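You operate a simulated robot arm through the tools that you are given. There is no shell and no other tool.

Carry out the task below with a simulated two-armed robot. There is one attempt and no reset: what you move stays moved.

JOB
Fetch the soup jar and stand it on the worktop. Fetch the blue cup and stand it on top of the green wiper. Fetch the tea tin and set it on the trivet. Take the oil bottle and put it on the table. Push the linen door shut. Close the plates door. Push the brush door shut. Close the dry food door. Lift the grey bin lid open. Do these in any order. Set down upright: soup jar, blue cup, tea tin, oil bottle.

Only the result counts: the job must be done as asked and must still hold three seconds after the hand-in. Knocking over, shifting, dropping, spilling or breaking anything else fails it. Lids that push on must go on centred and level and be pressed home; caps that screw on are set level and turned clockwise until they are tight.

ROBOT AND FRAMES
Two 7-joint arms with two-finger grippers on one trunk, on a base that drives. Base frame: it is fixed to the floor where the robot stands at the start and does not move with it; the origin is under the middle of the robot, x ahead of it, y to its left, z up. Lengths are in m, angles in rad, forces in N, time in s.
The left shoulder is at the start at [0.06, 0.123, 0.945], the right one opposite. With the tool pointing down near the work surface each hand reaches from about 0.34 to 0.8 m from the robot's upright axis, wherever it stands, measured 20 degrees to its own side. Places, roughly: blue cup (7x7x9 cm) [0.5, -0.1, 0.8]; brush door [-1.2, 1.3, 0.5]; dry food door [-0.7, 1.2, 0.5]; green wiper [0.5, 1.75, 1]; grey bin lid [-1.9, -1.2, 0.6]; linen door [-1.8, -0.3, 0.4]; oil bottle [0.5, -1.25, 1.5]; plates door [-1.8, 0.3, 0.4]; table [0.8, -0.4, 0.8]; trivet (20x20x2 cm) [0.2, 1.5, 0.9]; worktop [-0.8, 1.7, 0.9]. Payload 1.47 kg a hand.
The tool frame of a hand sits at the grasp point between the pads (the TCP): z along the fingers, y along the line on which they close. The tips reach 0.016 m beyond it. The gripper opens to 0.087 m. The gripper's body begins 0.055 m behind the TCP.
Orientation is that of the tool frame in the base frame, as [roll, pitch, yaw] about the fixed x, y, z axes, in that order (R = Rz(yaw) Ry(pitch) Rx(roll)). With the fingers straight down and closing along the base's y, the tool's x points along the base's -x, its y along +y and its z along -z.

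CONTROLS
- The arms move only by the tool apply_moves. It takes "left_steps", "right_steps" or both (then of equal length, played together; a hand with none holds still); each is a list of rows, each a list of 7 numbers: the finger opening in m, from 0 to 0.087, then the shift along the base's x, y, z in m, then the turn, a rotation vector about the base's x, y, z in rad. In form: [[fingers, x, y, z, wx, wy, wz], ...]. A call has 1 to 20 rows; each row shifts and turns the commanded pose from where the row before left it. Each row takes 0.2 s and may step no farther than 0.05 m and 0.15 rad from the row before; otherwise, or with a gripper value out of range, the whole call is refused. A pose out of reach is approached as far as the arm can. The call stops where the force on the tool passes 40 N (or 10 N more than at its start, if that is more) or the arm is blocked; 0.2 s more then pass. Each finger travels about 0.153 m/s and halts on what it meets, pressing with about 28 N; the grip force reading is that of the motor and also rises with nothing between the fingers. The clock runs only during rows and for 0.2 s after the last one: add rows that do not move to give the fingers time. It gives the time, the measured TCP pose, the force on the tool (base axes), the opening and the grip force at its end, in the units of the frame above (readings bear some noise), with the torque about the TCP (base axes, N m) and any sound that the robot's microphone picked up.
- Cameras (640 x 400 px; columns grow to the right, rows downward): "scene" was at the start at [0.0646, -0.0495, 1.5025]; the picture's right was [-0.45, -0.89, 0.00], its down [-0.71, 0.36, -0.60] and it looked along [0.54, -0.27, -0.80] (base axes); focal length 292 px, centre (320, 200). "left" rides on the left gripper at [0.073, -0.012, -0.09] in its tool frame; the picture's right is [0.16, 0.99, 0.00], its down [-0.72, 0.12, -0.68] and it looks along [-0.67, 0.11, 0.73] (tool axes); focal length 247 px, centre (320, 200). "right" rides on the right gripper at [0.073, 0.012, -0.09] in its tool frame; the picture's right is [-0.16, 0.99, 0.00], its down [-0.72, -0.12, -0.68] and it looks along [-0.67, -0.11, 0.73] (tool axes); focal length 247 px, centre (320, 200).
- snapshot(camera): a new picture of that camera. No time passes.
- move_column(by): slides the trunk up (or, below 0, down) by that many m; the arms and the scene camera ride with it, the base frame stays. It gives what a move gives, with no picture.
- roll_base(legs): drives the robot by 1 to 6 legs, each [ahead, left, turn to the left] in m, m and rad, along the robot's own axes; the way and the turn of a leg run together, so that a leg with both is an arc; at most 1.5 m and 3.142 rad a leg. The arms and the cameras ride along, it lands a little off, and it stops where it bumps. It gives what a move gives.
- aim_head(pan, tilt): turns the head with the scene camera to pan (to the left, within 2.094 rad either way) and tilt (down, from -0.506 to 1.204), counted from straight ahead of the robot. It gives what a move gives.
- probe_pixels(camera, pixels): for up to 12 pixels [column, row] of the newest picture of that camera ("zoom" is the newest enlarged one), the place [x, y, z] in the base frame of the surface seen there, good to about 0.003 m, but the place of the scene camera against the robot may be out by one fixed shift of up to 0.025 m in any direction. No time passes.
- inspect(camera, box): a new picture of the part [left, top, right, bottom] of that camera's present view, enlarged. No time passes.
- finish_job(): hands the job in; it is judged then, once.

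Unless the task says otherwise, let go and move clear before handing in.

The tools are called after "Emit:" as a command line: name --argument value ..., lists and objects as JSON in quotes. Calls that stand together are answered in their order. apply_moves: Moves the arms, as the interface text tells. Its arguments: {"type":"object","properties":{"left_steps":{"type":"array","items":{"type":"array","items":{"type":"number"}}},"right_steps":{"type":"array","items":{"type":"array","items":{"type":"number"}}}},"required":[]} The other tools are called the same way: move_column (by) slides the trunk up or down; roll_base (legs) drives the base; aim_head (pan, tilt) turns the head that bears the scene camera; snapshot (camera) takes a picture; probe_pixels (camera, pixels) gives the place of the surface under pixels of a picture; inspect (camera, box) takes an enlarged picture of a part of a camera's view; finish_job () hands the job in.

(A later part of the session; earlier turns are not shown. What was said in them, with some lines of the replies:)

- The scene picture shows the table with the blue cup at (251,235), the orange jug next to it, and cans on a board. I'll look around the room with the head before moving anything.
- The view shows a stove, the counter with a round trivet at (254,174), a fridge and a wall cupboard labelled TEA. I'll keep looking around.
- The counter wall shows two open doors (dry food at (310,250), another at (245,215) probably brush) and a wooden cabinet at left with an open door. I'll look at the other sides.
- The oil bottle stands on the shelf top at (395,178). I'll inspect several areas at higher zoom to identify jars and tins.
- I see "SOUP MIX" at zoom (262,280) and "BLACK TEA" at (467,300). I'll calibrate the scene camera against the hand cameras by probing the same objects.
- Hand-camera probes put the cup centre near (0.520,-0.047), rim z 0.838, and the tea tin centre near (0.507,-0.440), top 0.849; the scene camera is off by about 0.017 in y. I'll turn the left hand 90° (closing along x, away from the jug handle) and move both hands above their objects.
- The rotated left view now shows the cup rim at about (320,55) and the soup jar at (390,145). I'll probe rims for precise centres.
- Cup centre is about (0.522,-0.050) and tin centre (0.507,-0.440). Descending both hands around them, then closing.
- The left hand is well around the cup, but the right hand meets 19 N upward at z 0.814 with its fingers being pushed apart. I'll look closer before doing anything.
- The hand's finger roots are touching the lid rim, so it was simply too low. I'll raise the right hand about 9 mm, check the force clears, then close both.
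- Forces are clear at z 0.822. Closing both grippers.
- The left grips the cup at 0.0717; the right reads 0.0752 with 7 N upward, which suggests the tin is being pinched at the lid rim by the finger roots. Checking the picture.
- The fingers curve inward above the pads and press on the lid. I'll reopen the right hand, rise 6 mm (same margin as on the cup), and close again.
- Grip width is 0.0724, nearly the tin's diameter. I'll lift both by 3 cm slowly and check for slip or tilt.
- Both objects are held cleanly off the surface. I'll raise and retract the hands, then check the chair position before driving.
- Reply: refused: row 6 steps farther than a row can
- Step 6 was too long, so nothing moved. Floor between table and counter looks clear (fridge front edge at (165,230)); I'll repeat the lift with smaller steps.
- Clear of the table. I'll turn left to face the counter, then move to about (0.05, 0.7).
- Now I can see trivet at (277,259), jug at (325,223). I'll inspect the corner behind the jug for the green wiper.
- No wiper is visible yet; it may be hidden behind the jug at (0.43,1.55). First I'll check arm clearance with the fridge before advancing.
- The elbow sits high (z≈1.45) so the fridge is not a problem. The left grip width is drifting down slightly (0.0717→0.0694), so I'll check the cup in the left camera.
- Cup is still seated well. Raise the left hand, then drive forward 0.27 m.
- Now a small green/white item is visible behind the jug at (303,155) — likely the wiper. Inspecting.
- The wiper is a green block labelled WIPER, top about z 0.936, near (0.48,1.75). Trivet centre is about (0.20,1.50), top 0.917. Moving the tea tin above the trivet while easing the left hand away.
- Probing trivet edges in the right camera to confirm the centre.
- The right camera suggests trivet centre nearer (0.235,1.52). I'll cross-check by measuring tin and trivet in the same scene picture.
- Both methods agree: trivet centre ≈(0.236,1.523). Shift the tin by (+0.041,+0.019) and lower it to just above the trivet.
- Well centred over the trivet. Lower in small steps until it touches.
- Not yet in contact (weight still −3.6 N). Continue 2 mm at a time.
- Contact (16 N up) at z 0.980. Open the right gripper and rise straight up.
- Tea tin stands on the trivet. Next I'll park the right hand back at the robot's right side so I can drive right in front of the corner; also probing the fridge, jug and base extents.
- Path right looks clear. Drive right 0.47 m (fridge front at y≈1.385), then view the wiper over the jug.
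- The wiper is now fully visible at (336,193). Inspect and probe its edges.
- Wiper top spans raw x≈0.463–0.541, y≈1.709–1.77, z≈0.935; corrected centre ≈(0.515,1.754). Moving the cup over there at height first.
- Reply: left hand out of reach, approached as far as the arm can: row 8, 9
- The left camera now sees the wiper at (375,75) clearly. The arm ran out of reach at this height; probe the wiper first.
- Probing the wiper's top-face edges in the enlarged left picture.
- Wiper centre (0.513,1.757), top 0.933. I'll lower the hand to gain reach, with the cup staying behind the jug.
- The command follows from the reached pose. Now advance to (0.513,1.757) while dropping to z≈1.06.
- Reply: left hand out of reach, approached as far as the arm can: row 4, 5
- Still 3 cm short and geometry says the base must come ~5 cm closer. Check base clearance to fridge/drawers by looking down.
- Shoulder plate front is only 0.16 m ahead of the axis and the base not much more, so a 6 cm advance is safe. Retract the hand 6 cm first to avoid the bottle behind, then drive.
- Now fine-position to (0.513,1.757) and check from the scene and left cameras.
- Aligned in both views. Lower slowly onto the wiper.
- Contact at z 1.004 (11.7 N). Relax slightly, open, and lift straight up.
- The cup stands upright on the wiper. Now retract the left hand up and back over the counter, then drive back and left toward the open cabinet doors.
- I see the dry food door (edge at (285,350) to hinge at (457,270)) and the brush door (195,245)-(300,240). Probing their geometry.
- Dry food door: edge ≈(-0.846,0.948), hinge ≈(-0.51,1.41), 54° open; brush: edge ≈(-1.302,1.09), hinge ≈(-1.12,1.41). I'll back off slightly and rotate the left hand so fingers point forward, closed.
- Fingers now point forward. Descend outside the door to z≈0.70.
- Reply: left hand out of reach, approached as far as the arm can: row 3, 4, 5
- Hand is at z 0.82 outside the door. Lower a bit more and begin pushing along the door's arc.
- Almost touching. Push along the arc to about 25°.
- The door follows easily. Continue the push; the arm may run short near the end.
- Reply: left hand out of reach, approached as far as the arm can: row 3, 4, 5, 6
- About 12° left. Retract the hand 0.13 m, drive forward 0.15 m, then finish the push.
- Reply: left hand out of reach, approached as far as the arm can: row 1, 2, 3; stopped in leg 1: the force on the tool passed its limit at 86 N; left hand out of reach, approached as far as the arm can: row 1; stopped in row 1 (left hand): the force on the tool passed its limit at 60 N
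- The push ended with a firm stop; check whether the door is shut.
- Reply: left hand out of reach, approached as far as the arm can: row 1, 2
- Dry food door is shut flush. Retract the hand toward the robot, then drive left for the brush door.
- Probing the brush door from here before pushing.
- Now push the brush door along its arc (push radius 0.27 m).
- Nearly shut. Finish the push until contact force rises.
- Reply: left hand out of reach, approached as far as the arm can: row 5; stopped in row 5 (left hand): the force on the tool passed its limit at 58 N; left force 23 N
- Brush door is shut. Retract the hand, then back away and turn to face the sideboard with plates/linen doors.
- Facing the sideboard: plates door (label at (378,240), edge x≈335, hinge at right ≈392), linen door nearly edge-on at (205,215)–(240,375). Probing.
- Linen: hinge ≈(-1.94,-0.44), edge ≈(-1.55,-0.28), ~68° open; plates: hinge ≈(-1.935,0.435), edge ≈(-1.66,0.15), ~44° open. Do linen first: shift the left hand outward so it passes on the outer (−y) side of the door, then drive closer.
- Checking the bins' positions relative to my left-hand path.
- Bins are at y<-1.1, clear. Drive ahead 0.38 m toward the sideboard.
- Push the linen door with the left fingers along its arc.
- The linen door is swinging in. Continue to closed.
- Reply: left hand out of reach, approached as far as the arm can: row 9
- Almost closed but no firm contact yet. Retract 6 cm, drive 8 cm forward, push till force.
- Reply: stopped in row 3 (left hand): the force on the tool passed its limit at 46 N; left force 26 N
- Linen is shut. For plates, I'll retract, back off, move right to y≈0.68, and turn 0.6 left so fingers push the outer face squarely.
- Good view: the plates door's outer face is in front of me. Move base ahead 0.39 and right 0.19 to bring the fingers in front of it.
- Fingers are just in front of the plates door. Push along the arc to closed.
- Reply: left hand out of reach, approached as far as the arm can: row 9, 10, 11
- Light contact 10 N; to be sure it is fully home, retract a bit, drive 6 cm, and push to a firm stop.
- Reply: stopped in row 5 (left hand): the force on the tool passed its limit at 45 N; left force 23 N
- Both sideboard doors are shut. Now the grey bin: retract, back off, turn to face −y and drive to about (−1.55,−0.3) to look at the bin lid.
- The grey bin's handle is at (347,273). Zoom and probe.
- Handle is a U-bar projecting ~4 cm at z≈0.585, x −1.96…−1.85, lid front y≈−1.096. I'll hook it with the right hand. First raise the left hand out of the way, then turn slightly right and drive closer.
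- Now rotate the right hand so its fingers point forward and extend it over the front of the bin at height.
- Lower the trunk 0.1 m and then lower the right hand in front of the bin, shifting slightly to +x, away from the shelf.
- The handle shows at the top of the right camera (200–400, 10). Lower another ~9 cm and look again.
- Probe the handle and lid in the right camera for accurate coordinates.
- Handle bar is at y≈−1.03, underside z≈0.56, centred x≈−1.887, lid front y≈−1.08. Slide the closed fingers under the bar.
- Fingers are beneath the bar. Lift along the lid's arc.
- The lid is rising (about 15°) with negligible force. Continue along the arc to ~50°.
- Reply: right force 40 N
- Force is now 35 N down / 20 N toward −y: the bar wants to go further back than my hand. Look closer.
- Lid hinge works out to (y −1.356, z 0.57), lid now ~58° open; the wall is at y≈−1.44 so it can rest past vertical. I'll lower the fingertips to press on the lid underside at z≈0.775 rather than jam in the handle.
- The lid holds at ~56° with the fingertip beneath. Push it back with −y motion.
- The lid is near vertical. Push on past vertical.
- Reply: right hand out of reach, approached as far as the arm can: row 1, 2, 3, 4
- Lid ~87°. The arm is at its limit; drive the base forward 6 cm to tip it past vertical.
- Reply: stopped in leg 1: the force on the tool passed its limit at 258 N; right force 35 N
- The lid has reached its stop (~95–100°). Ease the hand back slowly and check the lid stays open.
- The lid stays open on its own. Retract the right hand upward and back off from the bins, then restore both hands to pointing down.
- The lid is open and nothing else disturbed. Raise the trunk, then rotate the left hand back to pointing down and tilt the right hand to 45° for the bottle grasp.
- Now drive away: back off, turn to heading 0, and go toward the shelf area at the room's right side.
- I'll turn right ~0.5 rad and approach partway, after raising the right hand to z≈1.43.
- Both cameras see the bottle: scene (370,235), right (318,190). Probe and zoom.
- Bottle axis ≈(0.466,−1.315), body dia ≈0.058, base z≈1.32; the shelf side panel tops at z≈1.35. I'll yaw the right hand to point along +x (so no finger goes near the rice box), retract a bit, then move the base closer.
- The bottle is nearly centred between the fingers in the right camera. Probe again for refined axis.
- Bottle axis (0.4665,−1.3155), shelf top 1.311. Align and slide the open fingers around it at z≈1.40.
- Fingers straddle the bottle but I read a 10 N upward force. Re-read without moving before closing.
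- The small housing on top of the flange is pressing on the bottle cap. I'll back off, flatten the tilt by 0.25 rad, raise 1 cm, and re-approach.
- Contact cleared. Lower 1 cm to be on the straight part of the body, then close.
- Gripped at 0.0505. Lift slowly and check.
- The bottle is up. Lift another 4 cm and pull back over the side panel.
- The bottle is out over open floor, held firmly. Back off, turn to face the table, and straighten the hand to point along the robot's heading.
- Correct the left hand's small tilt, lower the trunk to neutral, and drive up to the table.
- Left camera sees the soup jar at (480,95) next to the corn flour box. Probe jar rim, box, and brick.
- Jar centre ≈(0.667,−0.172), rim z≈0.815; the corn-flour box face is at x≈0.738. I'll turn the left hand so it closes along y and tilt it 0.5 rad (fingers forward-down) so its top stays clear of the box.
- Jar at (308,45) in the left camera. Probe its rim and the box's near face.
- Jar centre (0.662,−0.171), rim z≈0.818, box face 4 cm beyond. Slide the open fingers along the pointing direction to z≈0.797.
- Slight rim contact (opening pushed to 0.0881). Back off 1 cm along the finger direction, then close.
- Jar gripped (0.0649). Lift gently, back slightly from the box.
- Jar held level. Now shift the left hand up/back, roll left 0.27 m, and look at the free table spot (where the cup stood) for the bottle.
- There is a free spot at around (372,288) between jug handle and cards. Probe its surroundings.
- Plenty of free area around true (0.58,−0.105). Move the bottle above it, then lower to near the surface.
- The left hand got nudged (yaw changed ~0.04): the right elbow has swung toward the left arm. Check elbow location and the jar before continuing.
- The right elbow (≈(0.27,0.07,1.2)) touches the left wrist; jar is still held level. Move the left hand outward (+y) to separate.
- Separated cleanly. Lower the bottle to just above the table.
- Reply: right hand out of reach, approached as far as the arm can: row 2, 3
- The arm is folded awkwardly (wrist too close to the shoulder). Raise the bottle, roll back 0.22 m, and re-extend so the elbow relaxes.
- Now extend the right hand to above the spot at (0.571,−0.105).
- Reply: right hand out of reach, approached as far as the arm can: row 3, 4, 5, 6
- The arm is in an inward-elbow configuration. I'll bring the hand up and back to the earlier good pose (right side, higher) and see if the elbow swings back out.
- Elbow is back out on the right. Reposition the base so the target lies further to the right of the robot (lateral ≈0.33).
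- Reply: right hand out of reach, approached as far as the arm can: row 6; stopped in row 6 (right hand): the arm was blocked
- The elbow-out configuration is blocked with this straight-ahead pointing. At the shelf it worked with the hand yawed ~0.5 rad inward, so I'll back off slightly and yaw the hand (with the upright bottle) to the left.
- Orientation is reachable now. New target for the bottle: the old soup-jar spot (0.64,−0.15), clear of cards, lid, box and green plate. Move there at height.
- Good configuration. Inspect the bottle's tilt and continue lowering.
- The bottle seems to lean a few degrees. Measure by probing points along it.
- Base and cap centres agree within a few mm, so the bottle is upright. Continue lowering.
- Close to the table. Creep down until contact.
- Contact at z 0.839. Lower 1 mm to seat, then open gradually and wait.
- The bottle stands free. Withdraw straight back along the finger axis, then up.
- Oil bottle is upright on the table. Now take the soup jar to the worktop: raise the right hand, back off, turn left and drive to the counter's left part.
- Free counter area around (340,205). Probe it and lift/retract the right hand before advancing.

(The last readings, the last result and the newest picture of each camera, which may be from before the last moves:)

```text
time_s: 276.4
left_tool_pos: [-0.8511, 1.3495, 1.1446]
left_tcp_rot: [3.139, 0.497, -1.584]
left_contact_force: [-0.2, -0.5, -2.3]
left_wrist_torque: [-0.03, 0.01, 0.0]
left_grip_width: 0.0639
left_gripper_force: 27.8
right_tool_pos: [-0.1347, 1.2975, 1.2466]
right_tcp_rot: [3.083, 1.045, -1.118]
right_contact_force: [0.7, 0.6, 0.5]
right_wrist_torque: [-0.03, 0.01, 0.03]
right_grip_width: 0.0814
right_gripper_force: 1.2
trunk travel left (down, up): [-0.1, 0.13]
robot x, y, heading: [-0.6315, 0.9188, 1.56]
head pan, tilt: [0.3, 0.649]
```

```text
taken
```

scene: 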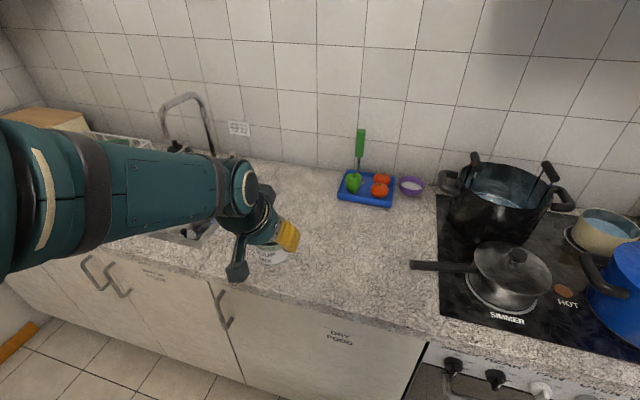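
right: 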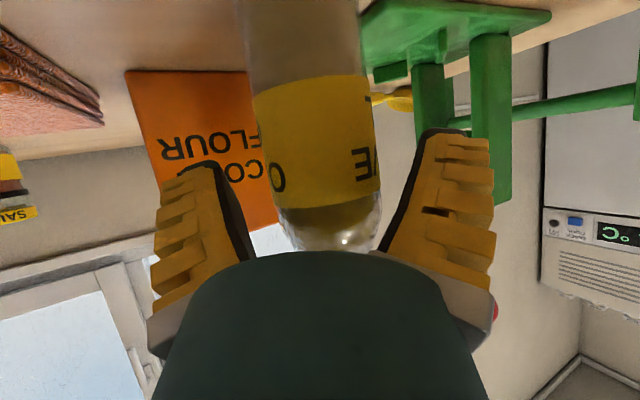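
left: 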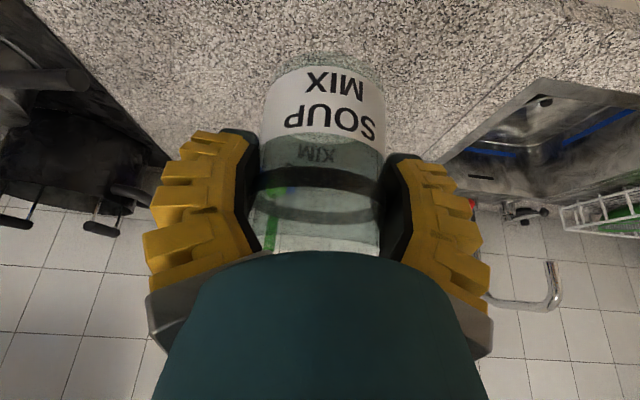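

Counter ahead is free. Probe the counter height with the left camera and move the jar over (−0.85,1.53).

Emit:
probe_pixels --camera "left" --pixels '[[200, 60], [450, 60], [320, 45], [230, 100], [420, 110]]'

Emit:
apply_moves --left_steps '[[0.04, 0, 0.035, 0, 0, 0, 0], [0.04, 0, 0.04, 0, 0, 0, 0], [0.04, 0, 0.04, -0.02, 0, 0, 0], [0.04, 0, 0.04, -0.02, 0, 0, 0], [0.04, 0, 0.025, -0.03, 0, 0, 0], [0.04, 0, 0, -0.04, 0, 0, 0], [0.04, 0, 0, -0.04, 0, 0, 0], [0.04, 0, 0, -0.02, 0, 0, 0]]'

Emit:
snapshot --camera "left"

Emit:
inspect --camera "scene" --box '[220, 130, 420, 300]'

```text
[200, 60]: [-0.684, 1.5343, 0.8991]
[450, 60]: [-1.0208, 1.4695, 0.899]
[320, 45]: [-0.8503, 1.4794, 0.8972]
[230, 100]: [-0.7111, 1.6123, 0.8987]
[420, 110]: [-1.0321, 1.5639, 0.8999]
```

```text
time_s: 278.2
left_tool_pos: [-0.8517, 1.5291, 0.976]
left_tcp_rot: [3.139, 0.497, -1.585]
left_contact_force: [0.5, 0.1, -1.4]
left_wrist_torque: [-0.02, 0.01, -0.01]
left_grip_width: 0.064
left_gripper_force: 28.3
right_tool_pos: [-0.1339, 1.2974, 1.2471]
right_tcp_rot: [3.083, 1.045, -1.118]
right_contact_force: [-0.7, 0.3, -0.9]
right_wrist_torque: [0.0, 0.0, 0.01]
right_grip_width: 0.0818
right_gripper_force: 1.1
trunk travel left (down, up): [-0.1, 0.13]
robot x, y, heading: [-0.6333, 0.9206, 1.568]
head pan, tilt: [0.3, 0.649]
```

```text
taken
```

left: 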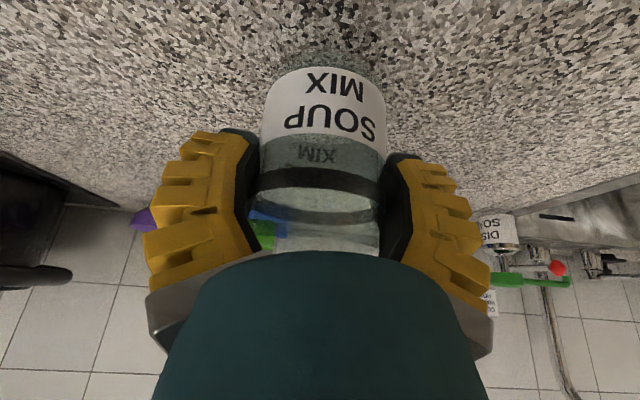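

```text
2.35 times, centred on (320, 215) of scene
```

zoom: 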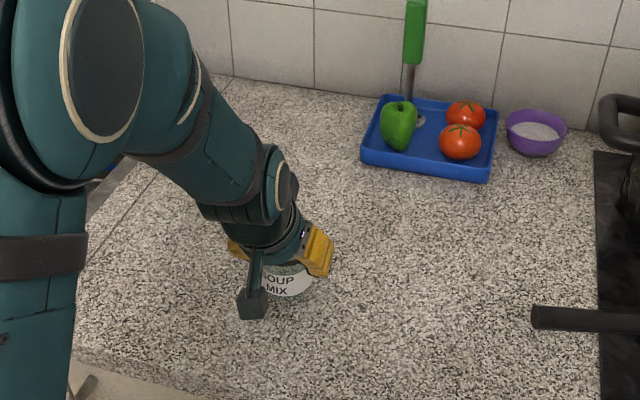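

Now creep down to contact (expected TCP z ≈0.955).

Emit:
apply_moves --left_steps '[[0.04, 0, 0, -0.008, 0, 0, 0], [0.04, 0, 0, -0.006, 0, 0, 0], [0.04, 0, 0, -0.004, 0, 0, 0], [0.04, 0, 0, -0.003, 0, 0, 0], [0.04, 0, 0, 0, 0, 0, 0]]'

```text
time_s: 279.4
left_tool_pos: [-0.8516, 1.5283, 0.9549]
left_tcp_rot: [3.139, 0.502, -1.583]
left_contact_force: [-1.7, -2.9, 10.4]
left_wrist_torque: [0.23, 0.05, 0.06]
left_grip_width: 0.0642
left_gripper_force: 27.8
right_tool_pos: [-0.1341, 1.2954, 1.2474]
right_tcp_rot: [3.082, 1.048, -1.117]
right_contact_force: [-0.1, -0.5, -1.0]
right_wrist_torque: [-0.01, 0.01, -0.01]
right_grip_width: 0.0816
right_gripper_force: 1.5
trunk travel left (down, up): [-0.1, 0.13]
robot x, y, heading: [-0.6298, 0.9155, 1.558]
head pan, tilt: [0.3, 0.649]
```

Contact at 0.955 (10 N). Open gradually, then withdraw back along the finger axis.

Emit:
apply_moves --left_steps '[[0.06, 0, 0, 0, 0, 0, 0], [0.07, 0, 0, 0, 0, 0, 0], [0.08, 0, 0, 0, 0, 0, 0], [0.087, 0, 0, 0, 0, 0, 0], [0.087, 0, -0.005, 0.009, 0, 0, 0], [0.087, 0, -0.0096, 0.0176, 0, 0, 0], [0.087, 0, -0.0144, 0.0263, 0, 0, 0], [0.087, 0, -0.0192, 0.0351, 0, 0, 0], [0.087, 0, -0.0192, 0.0351, 0, 0, 0], [0.087, 0, -0.0192, 0.0351, 0, 0, 0], [0.087, 0, -0.04, 0.02, 0, 0, 0], [0.087, 0, -0.04, 0.0, 0, 0, 0]]'

Emit:
snapshot --camera "scene"

Emit:
inspect --camera "scene" --box '[220, 130, 420, 300]'

```text
time_s: 282.0
left_tool_pos: [-0.853, 1.3605, 1.1313]
left_tcp_rot: [3.139, 0.499, -1.58]
left_contact_force: [-0.2, -0.8, 0.2]
left_wrist_torque: [0.0, -0.01, -0.01]
left_grip_width: 0.0871
left_gripper_force: 0.0
right_tool_pos: [-0.1341, 1.2952, 1.2463]
right_tcp_rot: [3.084, 1.049, -1.118]
right_contact_force: [0.4, 0.1, -0.1]
right_wrist_torque: [-0.01, 0.05, 0.01]
right_grip_width: 0.0818
right_gripper_force: 1.2
trunk travel left (down, up): [-0.1, 0.13]
robot x, y, heading: [-0.634, 0.9182, 1.557]
head pan, tilt: [0.3, 0.649]
```

```text
taken
```

scene: 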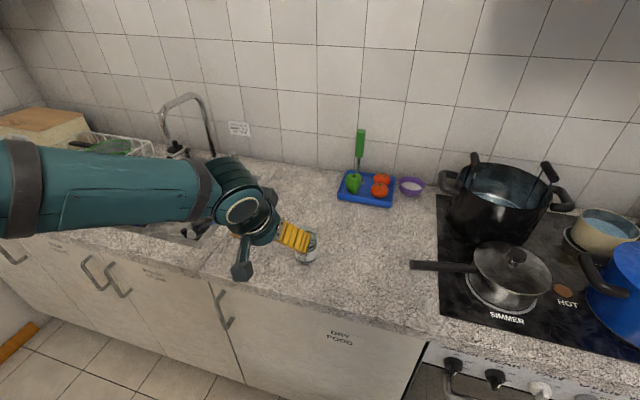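

```text
2.35 times, centred on (320, 215) of scene
```

zoom: 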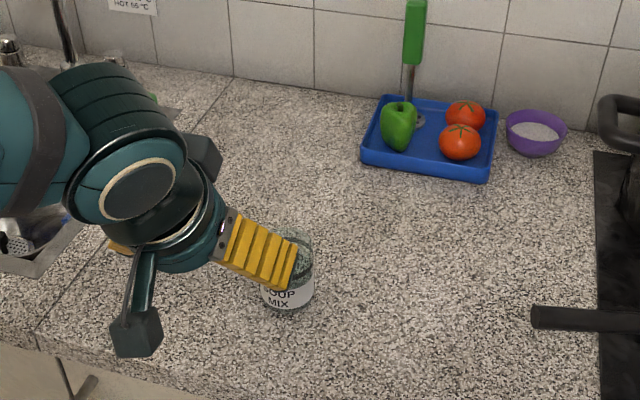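

Jar stands upright on the worktop. Back the robot off and verify everything.

Emit:
roll_base --legs '[[-0.45, 0, 0]]'

Emit:
aim_head --pan 0.0 --tilt 0.5

Emit:
snapshot --camera "scene"

Emit:
aim_head --pan -0.8 --tilt 0.45

Emit:
snapshot --camera "scene"

Emit:
aim_head --pan 1.3 --tilt 0.5

Emit:
snapshot --camera "scene"

Emit:
aim_head --pan 2.09 --tilt 0.5

Emit:
snapshot --camera "scene"

```text
time_s: 284.8
left_tool_pos: [-0.8587, 0.9063, 1.1306]
left_tcp_rot: [3.14, 0.499, -1.577]
left_contact_force: [0.2, -0.5, 1.1]
left_wrist_torque: [0.01, 0.02, -0.02]
left_grip_width: 0.0871
left_gripper_force: 0.0
right_tool_pos: [-0.1393, 0.8456, 1.2466]
right_tcp_rot: [3.083, 1.047, -1.113]
right_contact_force: [0.6, 0.1, 0.0]
right_wrist_torque: [0.02, -0.02, -0.04]
right_grip_width: 0.0817
right_gripper_force: 1.0
trunk travel left (down, up): [-0.1, 0.13]
robot x, y, heading: [-0.6358, 0.4618, 1.563]
head pan, tilt: [0.3, 0.649]
```

```text
time_s: 285.6
left_tool_pos: [-0.8587, 0.9073, 1.1308]
left_tcp_rot: [3.14, 0.497, -1.577]
left_contact_force: [-0.5, -0.5, 0.1]
left_wrist_torque: [0.01, 0.0, 0.02]
left_grip_width: 0.0867
left_gripper_force: 0.1
right_tool_pos: [-0.1394, 0.8458, 1.2465]
right_tcp_rot: [3.084, 1.046, -1.113]
right_contact_force: [0.0, 0.4, -0.8]
right_wrist_torque: [0.01, 0.0, -0.05]
right_grip_width: 0.0816
right_gripper_force: 1.2
trunk travel left (down, up): [-0.1, 0.13]
robot x, y, heading: [-0.6322, 0.4666, 1.566]
head pan, tilt: [0.0, 0.499]
```

```text
taken
```

scene: 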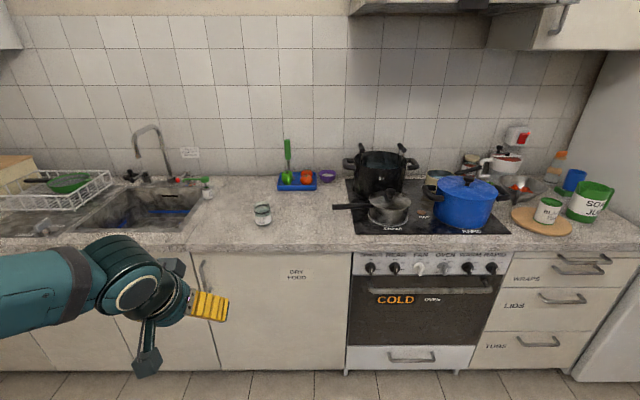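

```text
time_s: 286.7
left_tool_pos: [-0.8589, 0.9074, 1.1309]
left_tcp_rot: [3.139, 0.498, -1.578]
left_contact_force: [-0.9, -0.1, -0.4]
left_wrist_torque: [-0.04, 0.0, -0.02]
left_grip_width: 0.0869
left_gripper_force: 0.1
right_tool_pos: [-0.1392, 0.8457, 1.2477]
right_tcp_rot: [3.085, 1.045, -1.115]
right_contact_force: [0.1, -0.6, -0.1]
right_wrist_torque: [0.0, -0.02, 0.0]
right_grip_width: 0.0814
right_gripper_force: 0.8
trunk travel left (down, up): [-0.1, 0.13]
robot x, y, heading: [-0.6344, 0.4687, 1.565]
head pan, tilt: [-0.799, 0.45]
```

```text
taken
```

scene: 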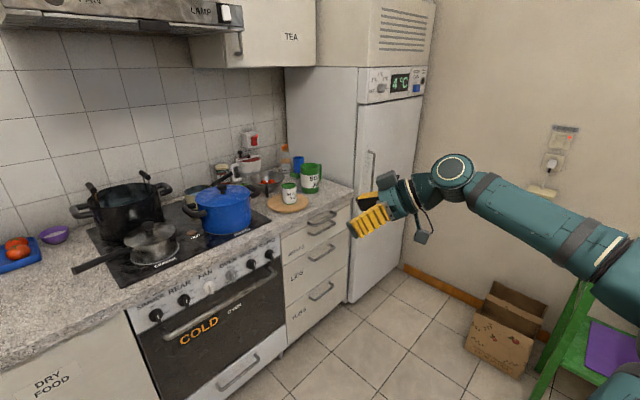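

```text
time_s: 288.7
left_tool_pos: [-0.8582, 0.9076, 1.1309]
left_tcp_rot: [3.14, 0.5, -1.577]
left_contact_force: [0.5, -0.1, 0.3]
left_wrist_torque: [-0.01, -0.01, 0.0]
left_grip_width: 0.0871
left_gripper_force: 0.1
right_tool_pos: [-0.1391, 0.8461, 1.2467]
right_tcp_rot: [3.086, 1.046, -1.113]
right_contact_force: [0.2, -0.2, 0.5]
right_wrist_torque: [0.0, 0.02, -0.01]
right_grip_width: 0.0817
right_gripper_force: 1.2
trunk travel left (down, up): [-0.1, 0.13]
robot x, y, heading: [-0.6343, 0.4669, 1.569]
head pan, tilt: [1.3, 0.499]
```

```text
taken
```

scene: 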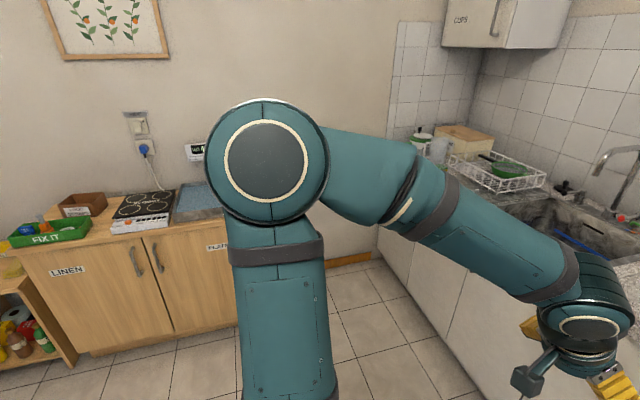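

```text
time_s: 289.8
left_tool_pos: [-0.8583, 0.9066, 1.1306]
left_tcp_rot: [3.139, 0.497, -1.576]
left_contact_force: [0.0, 0.0, 0.3]
left_wrist_torque: [0.01, -0.07, -0.01]
left_grip_width: 0.087
left_gripper_force: 0.0
right_tool_pos: [-0.1388, 0.846, 1.2482]
right_tcp_rot: [3.083, 1.044, -1.114]
right_contact_force: [-0.2, 0.3, -0.7]
right_wrist_torque: [0.01, 0.01, -0.01]
right_grip_width: 0.0816
right_gripper_force: 1.2
trunk travel left (down, up): [-0.1, 0.13]
robot x, y, heading: [-0.634, 0.464, 1.561]
head pan, tilt: [2.089, 0.499]
```

```text
taken
```

scene: 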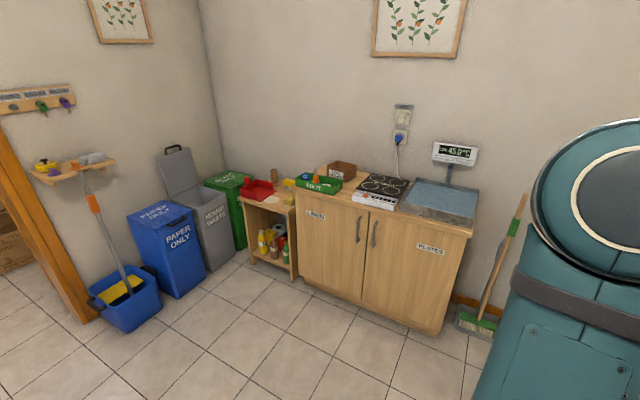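

Lid open, doors look shut. Zoom to confirm flushness of the sideboard and brush doors.

Emit:
inspect --camera "scene" --box '[230, 150, 490, 350]'

Emit:
probe_pixels --camera "scene" --pixels '[[310, 240], [345, 240], [355, 260], [375, 270], [420, 270], [440, 300], [370, 215], [385, 220]]'

Emit:
aim_head --pan 0.6 --tilt 0.6

Emit:
snapshot --camera "scene"

Emit:
aim_head --pan -1.7 --tilt 0.45

Emit:
snapshot --camera "scene"

```text
2.00 times, centred on (360, 250) of scene
```

zoom: 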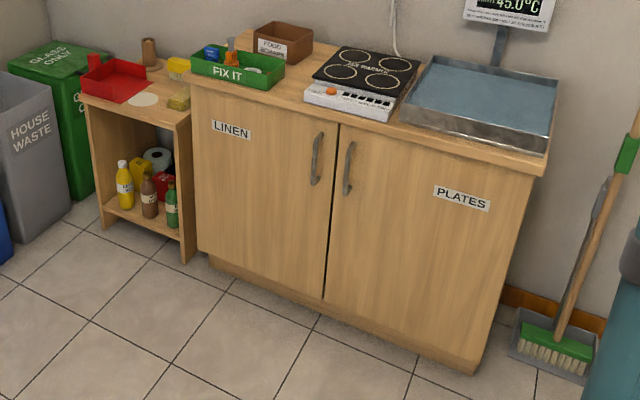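

```text
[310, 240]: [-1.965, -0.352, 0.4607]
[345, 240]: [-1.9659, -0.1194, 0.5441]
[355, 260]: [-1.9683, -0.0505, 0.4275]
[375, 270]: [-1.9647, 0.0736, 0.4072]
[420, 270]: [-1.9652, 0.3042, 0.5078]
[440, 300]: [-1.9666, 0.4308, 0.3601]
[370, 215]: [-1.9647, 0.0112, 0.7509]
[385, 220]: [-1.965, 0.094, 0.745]
```

```text
time_s: 291.4
left_tool_pos: [-0.859, 0.9064, 1.1309]
left_tcp_rot: [3.14, 0.498, -1.578]
left_contact_force: [-0.1, -0.9, -0.3]
left_wrist_torque: [0.0, 0.01, -0.03]
left_grip_width: 0.0869
left_gripper_force: 0.1
right_tool_pos: [-0.1389, 0.8464, 1.2471]
right_tcp_rot: [3.085, 1.045, -1.112]
right_contact_force: [0.3, 0.7, -0.4]
right_wrist_torque: [0.0, -0.01, 0.02]
right_grip_width: 0.0816
right_gripper_force: 0.8
trunk travel left (down, up): [-0.1, 0.13]
robot x, y, heading: [-0.6321, 0.4687, 1.567]
head pan, tilt: [0.6, 0.6]
```

```text
taken
```

scene: 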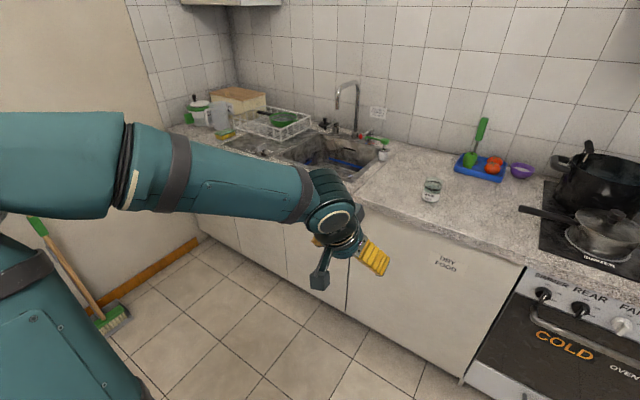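

```text
time_s: 293.6
left_tool_pos: [-0.8585, 0.9078, 1.1298]
left_tcp_rot: [3.141, 0.497, -1.579]
left_contact_force: [-0.4, 0.6, 0.4]
left_wrist_torque: [-0.04, -0.01, 0.01]
left_grip_width: 0.087
left_gripper_force: 0.0
right_tool_pos: [-0.1394, 0.8478, 1.2468]
right_tcp_rot: [3.083, 1.045, -1.113]
right_contact_force: [-0.9, -0.4, 0.6]
right_wrist_torque: [-0.01, -0.01, -0.03]
right_grip_width: 0.0816
right_gripper_force: 0.9
trunk travel left (down, up): [-0.1, 0.13]
robot x, y, heading: [-0.6345, 0.4686, 1.566]
head pan, tilt: [-1.7, 0.45]
```

```text
taken
```

scene: 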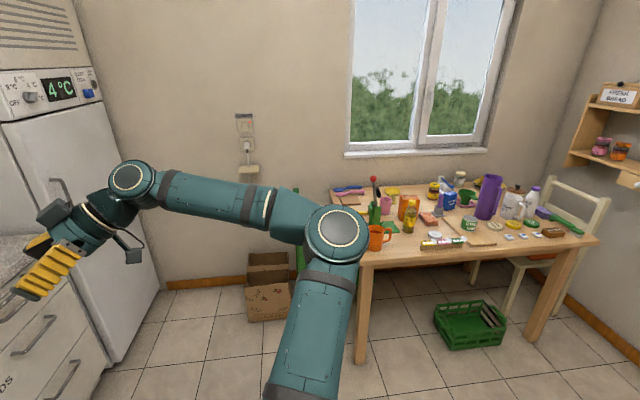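

All four doors are flush (sideboard faces all at x≈−1.965). The bin lid is open, the soup jar is on the worktop and the tea tin on the trivet. The cup stands on the wiper, the oil bottle stands upright on the table at (410,217), and both hands are clear. Handing in.

Emit:
finish_job

```text
The job is handed in.
```

I did all nine parts of the job and handed it in. I don't have the judge's result.

| Part | How it stood at hand-in |
|---|---|
| Soup jar | Upright on the worktop, left of the stove |
| Blue cup | Upright on the green wiper, behind the soak jug |
| Tea tin (Black Tea) | Upright, centred on the trivet |
| Oil bottle | Upright on the table, where the soup jar had been |
| Linen and plates doors | Shut; their faces measured level with each other |
| Dry food and brush doors | Pushed to a firm stop; the arm partly hid the brush door in the last picture, so I rely on the earlier view of it shut |
| Grey bin lid | Open, resting a little past upright |

Four contacts were harder than I wanted. I saw no damage, but did not check each one closely:
- **Bin lid:** it reached its stop with a brief force of about 258 N. The bin looked in place afterwards, but I did not measure its position again.
- **Dry food door:** closing it peaked at about 86 N.
- **Oil bottle:** the hand pressed on the cap with about 10 N before I changed the grip.
- **Arms:** they touched once while the left hand held the soup jar. The jar stayed level in the grip.

In the final pictures I saw nothing knocked over, shifted or dropped.
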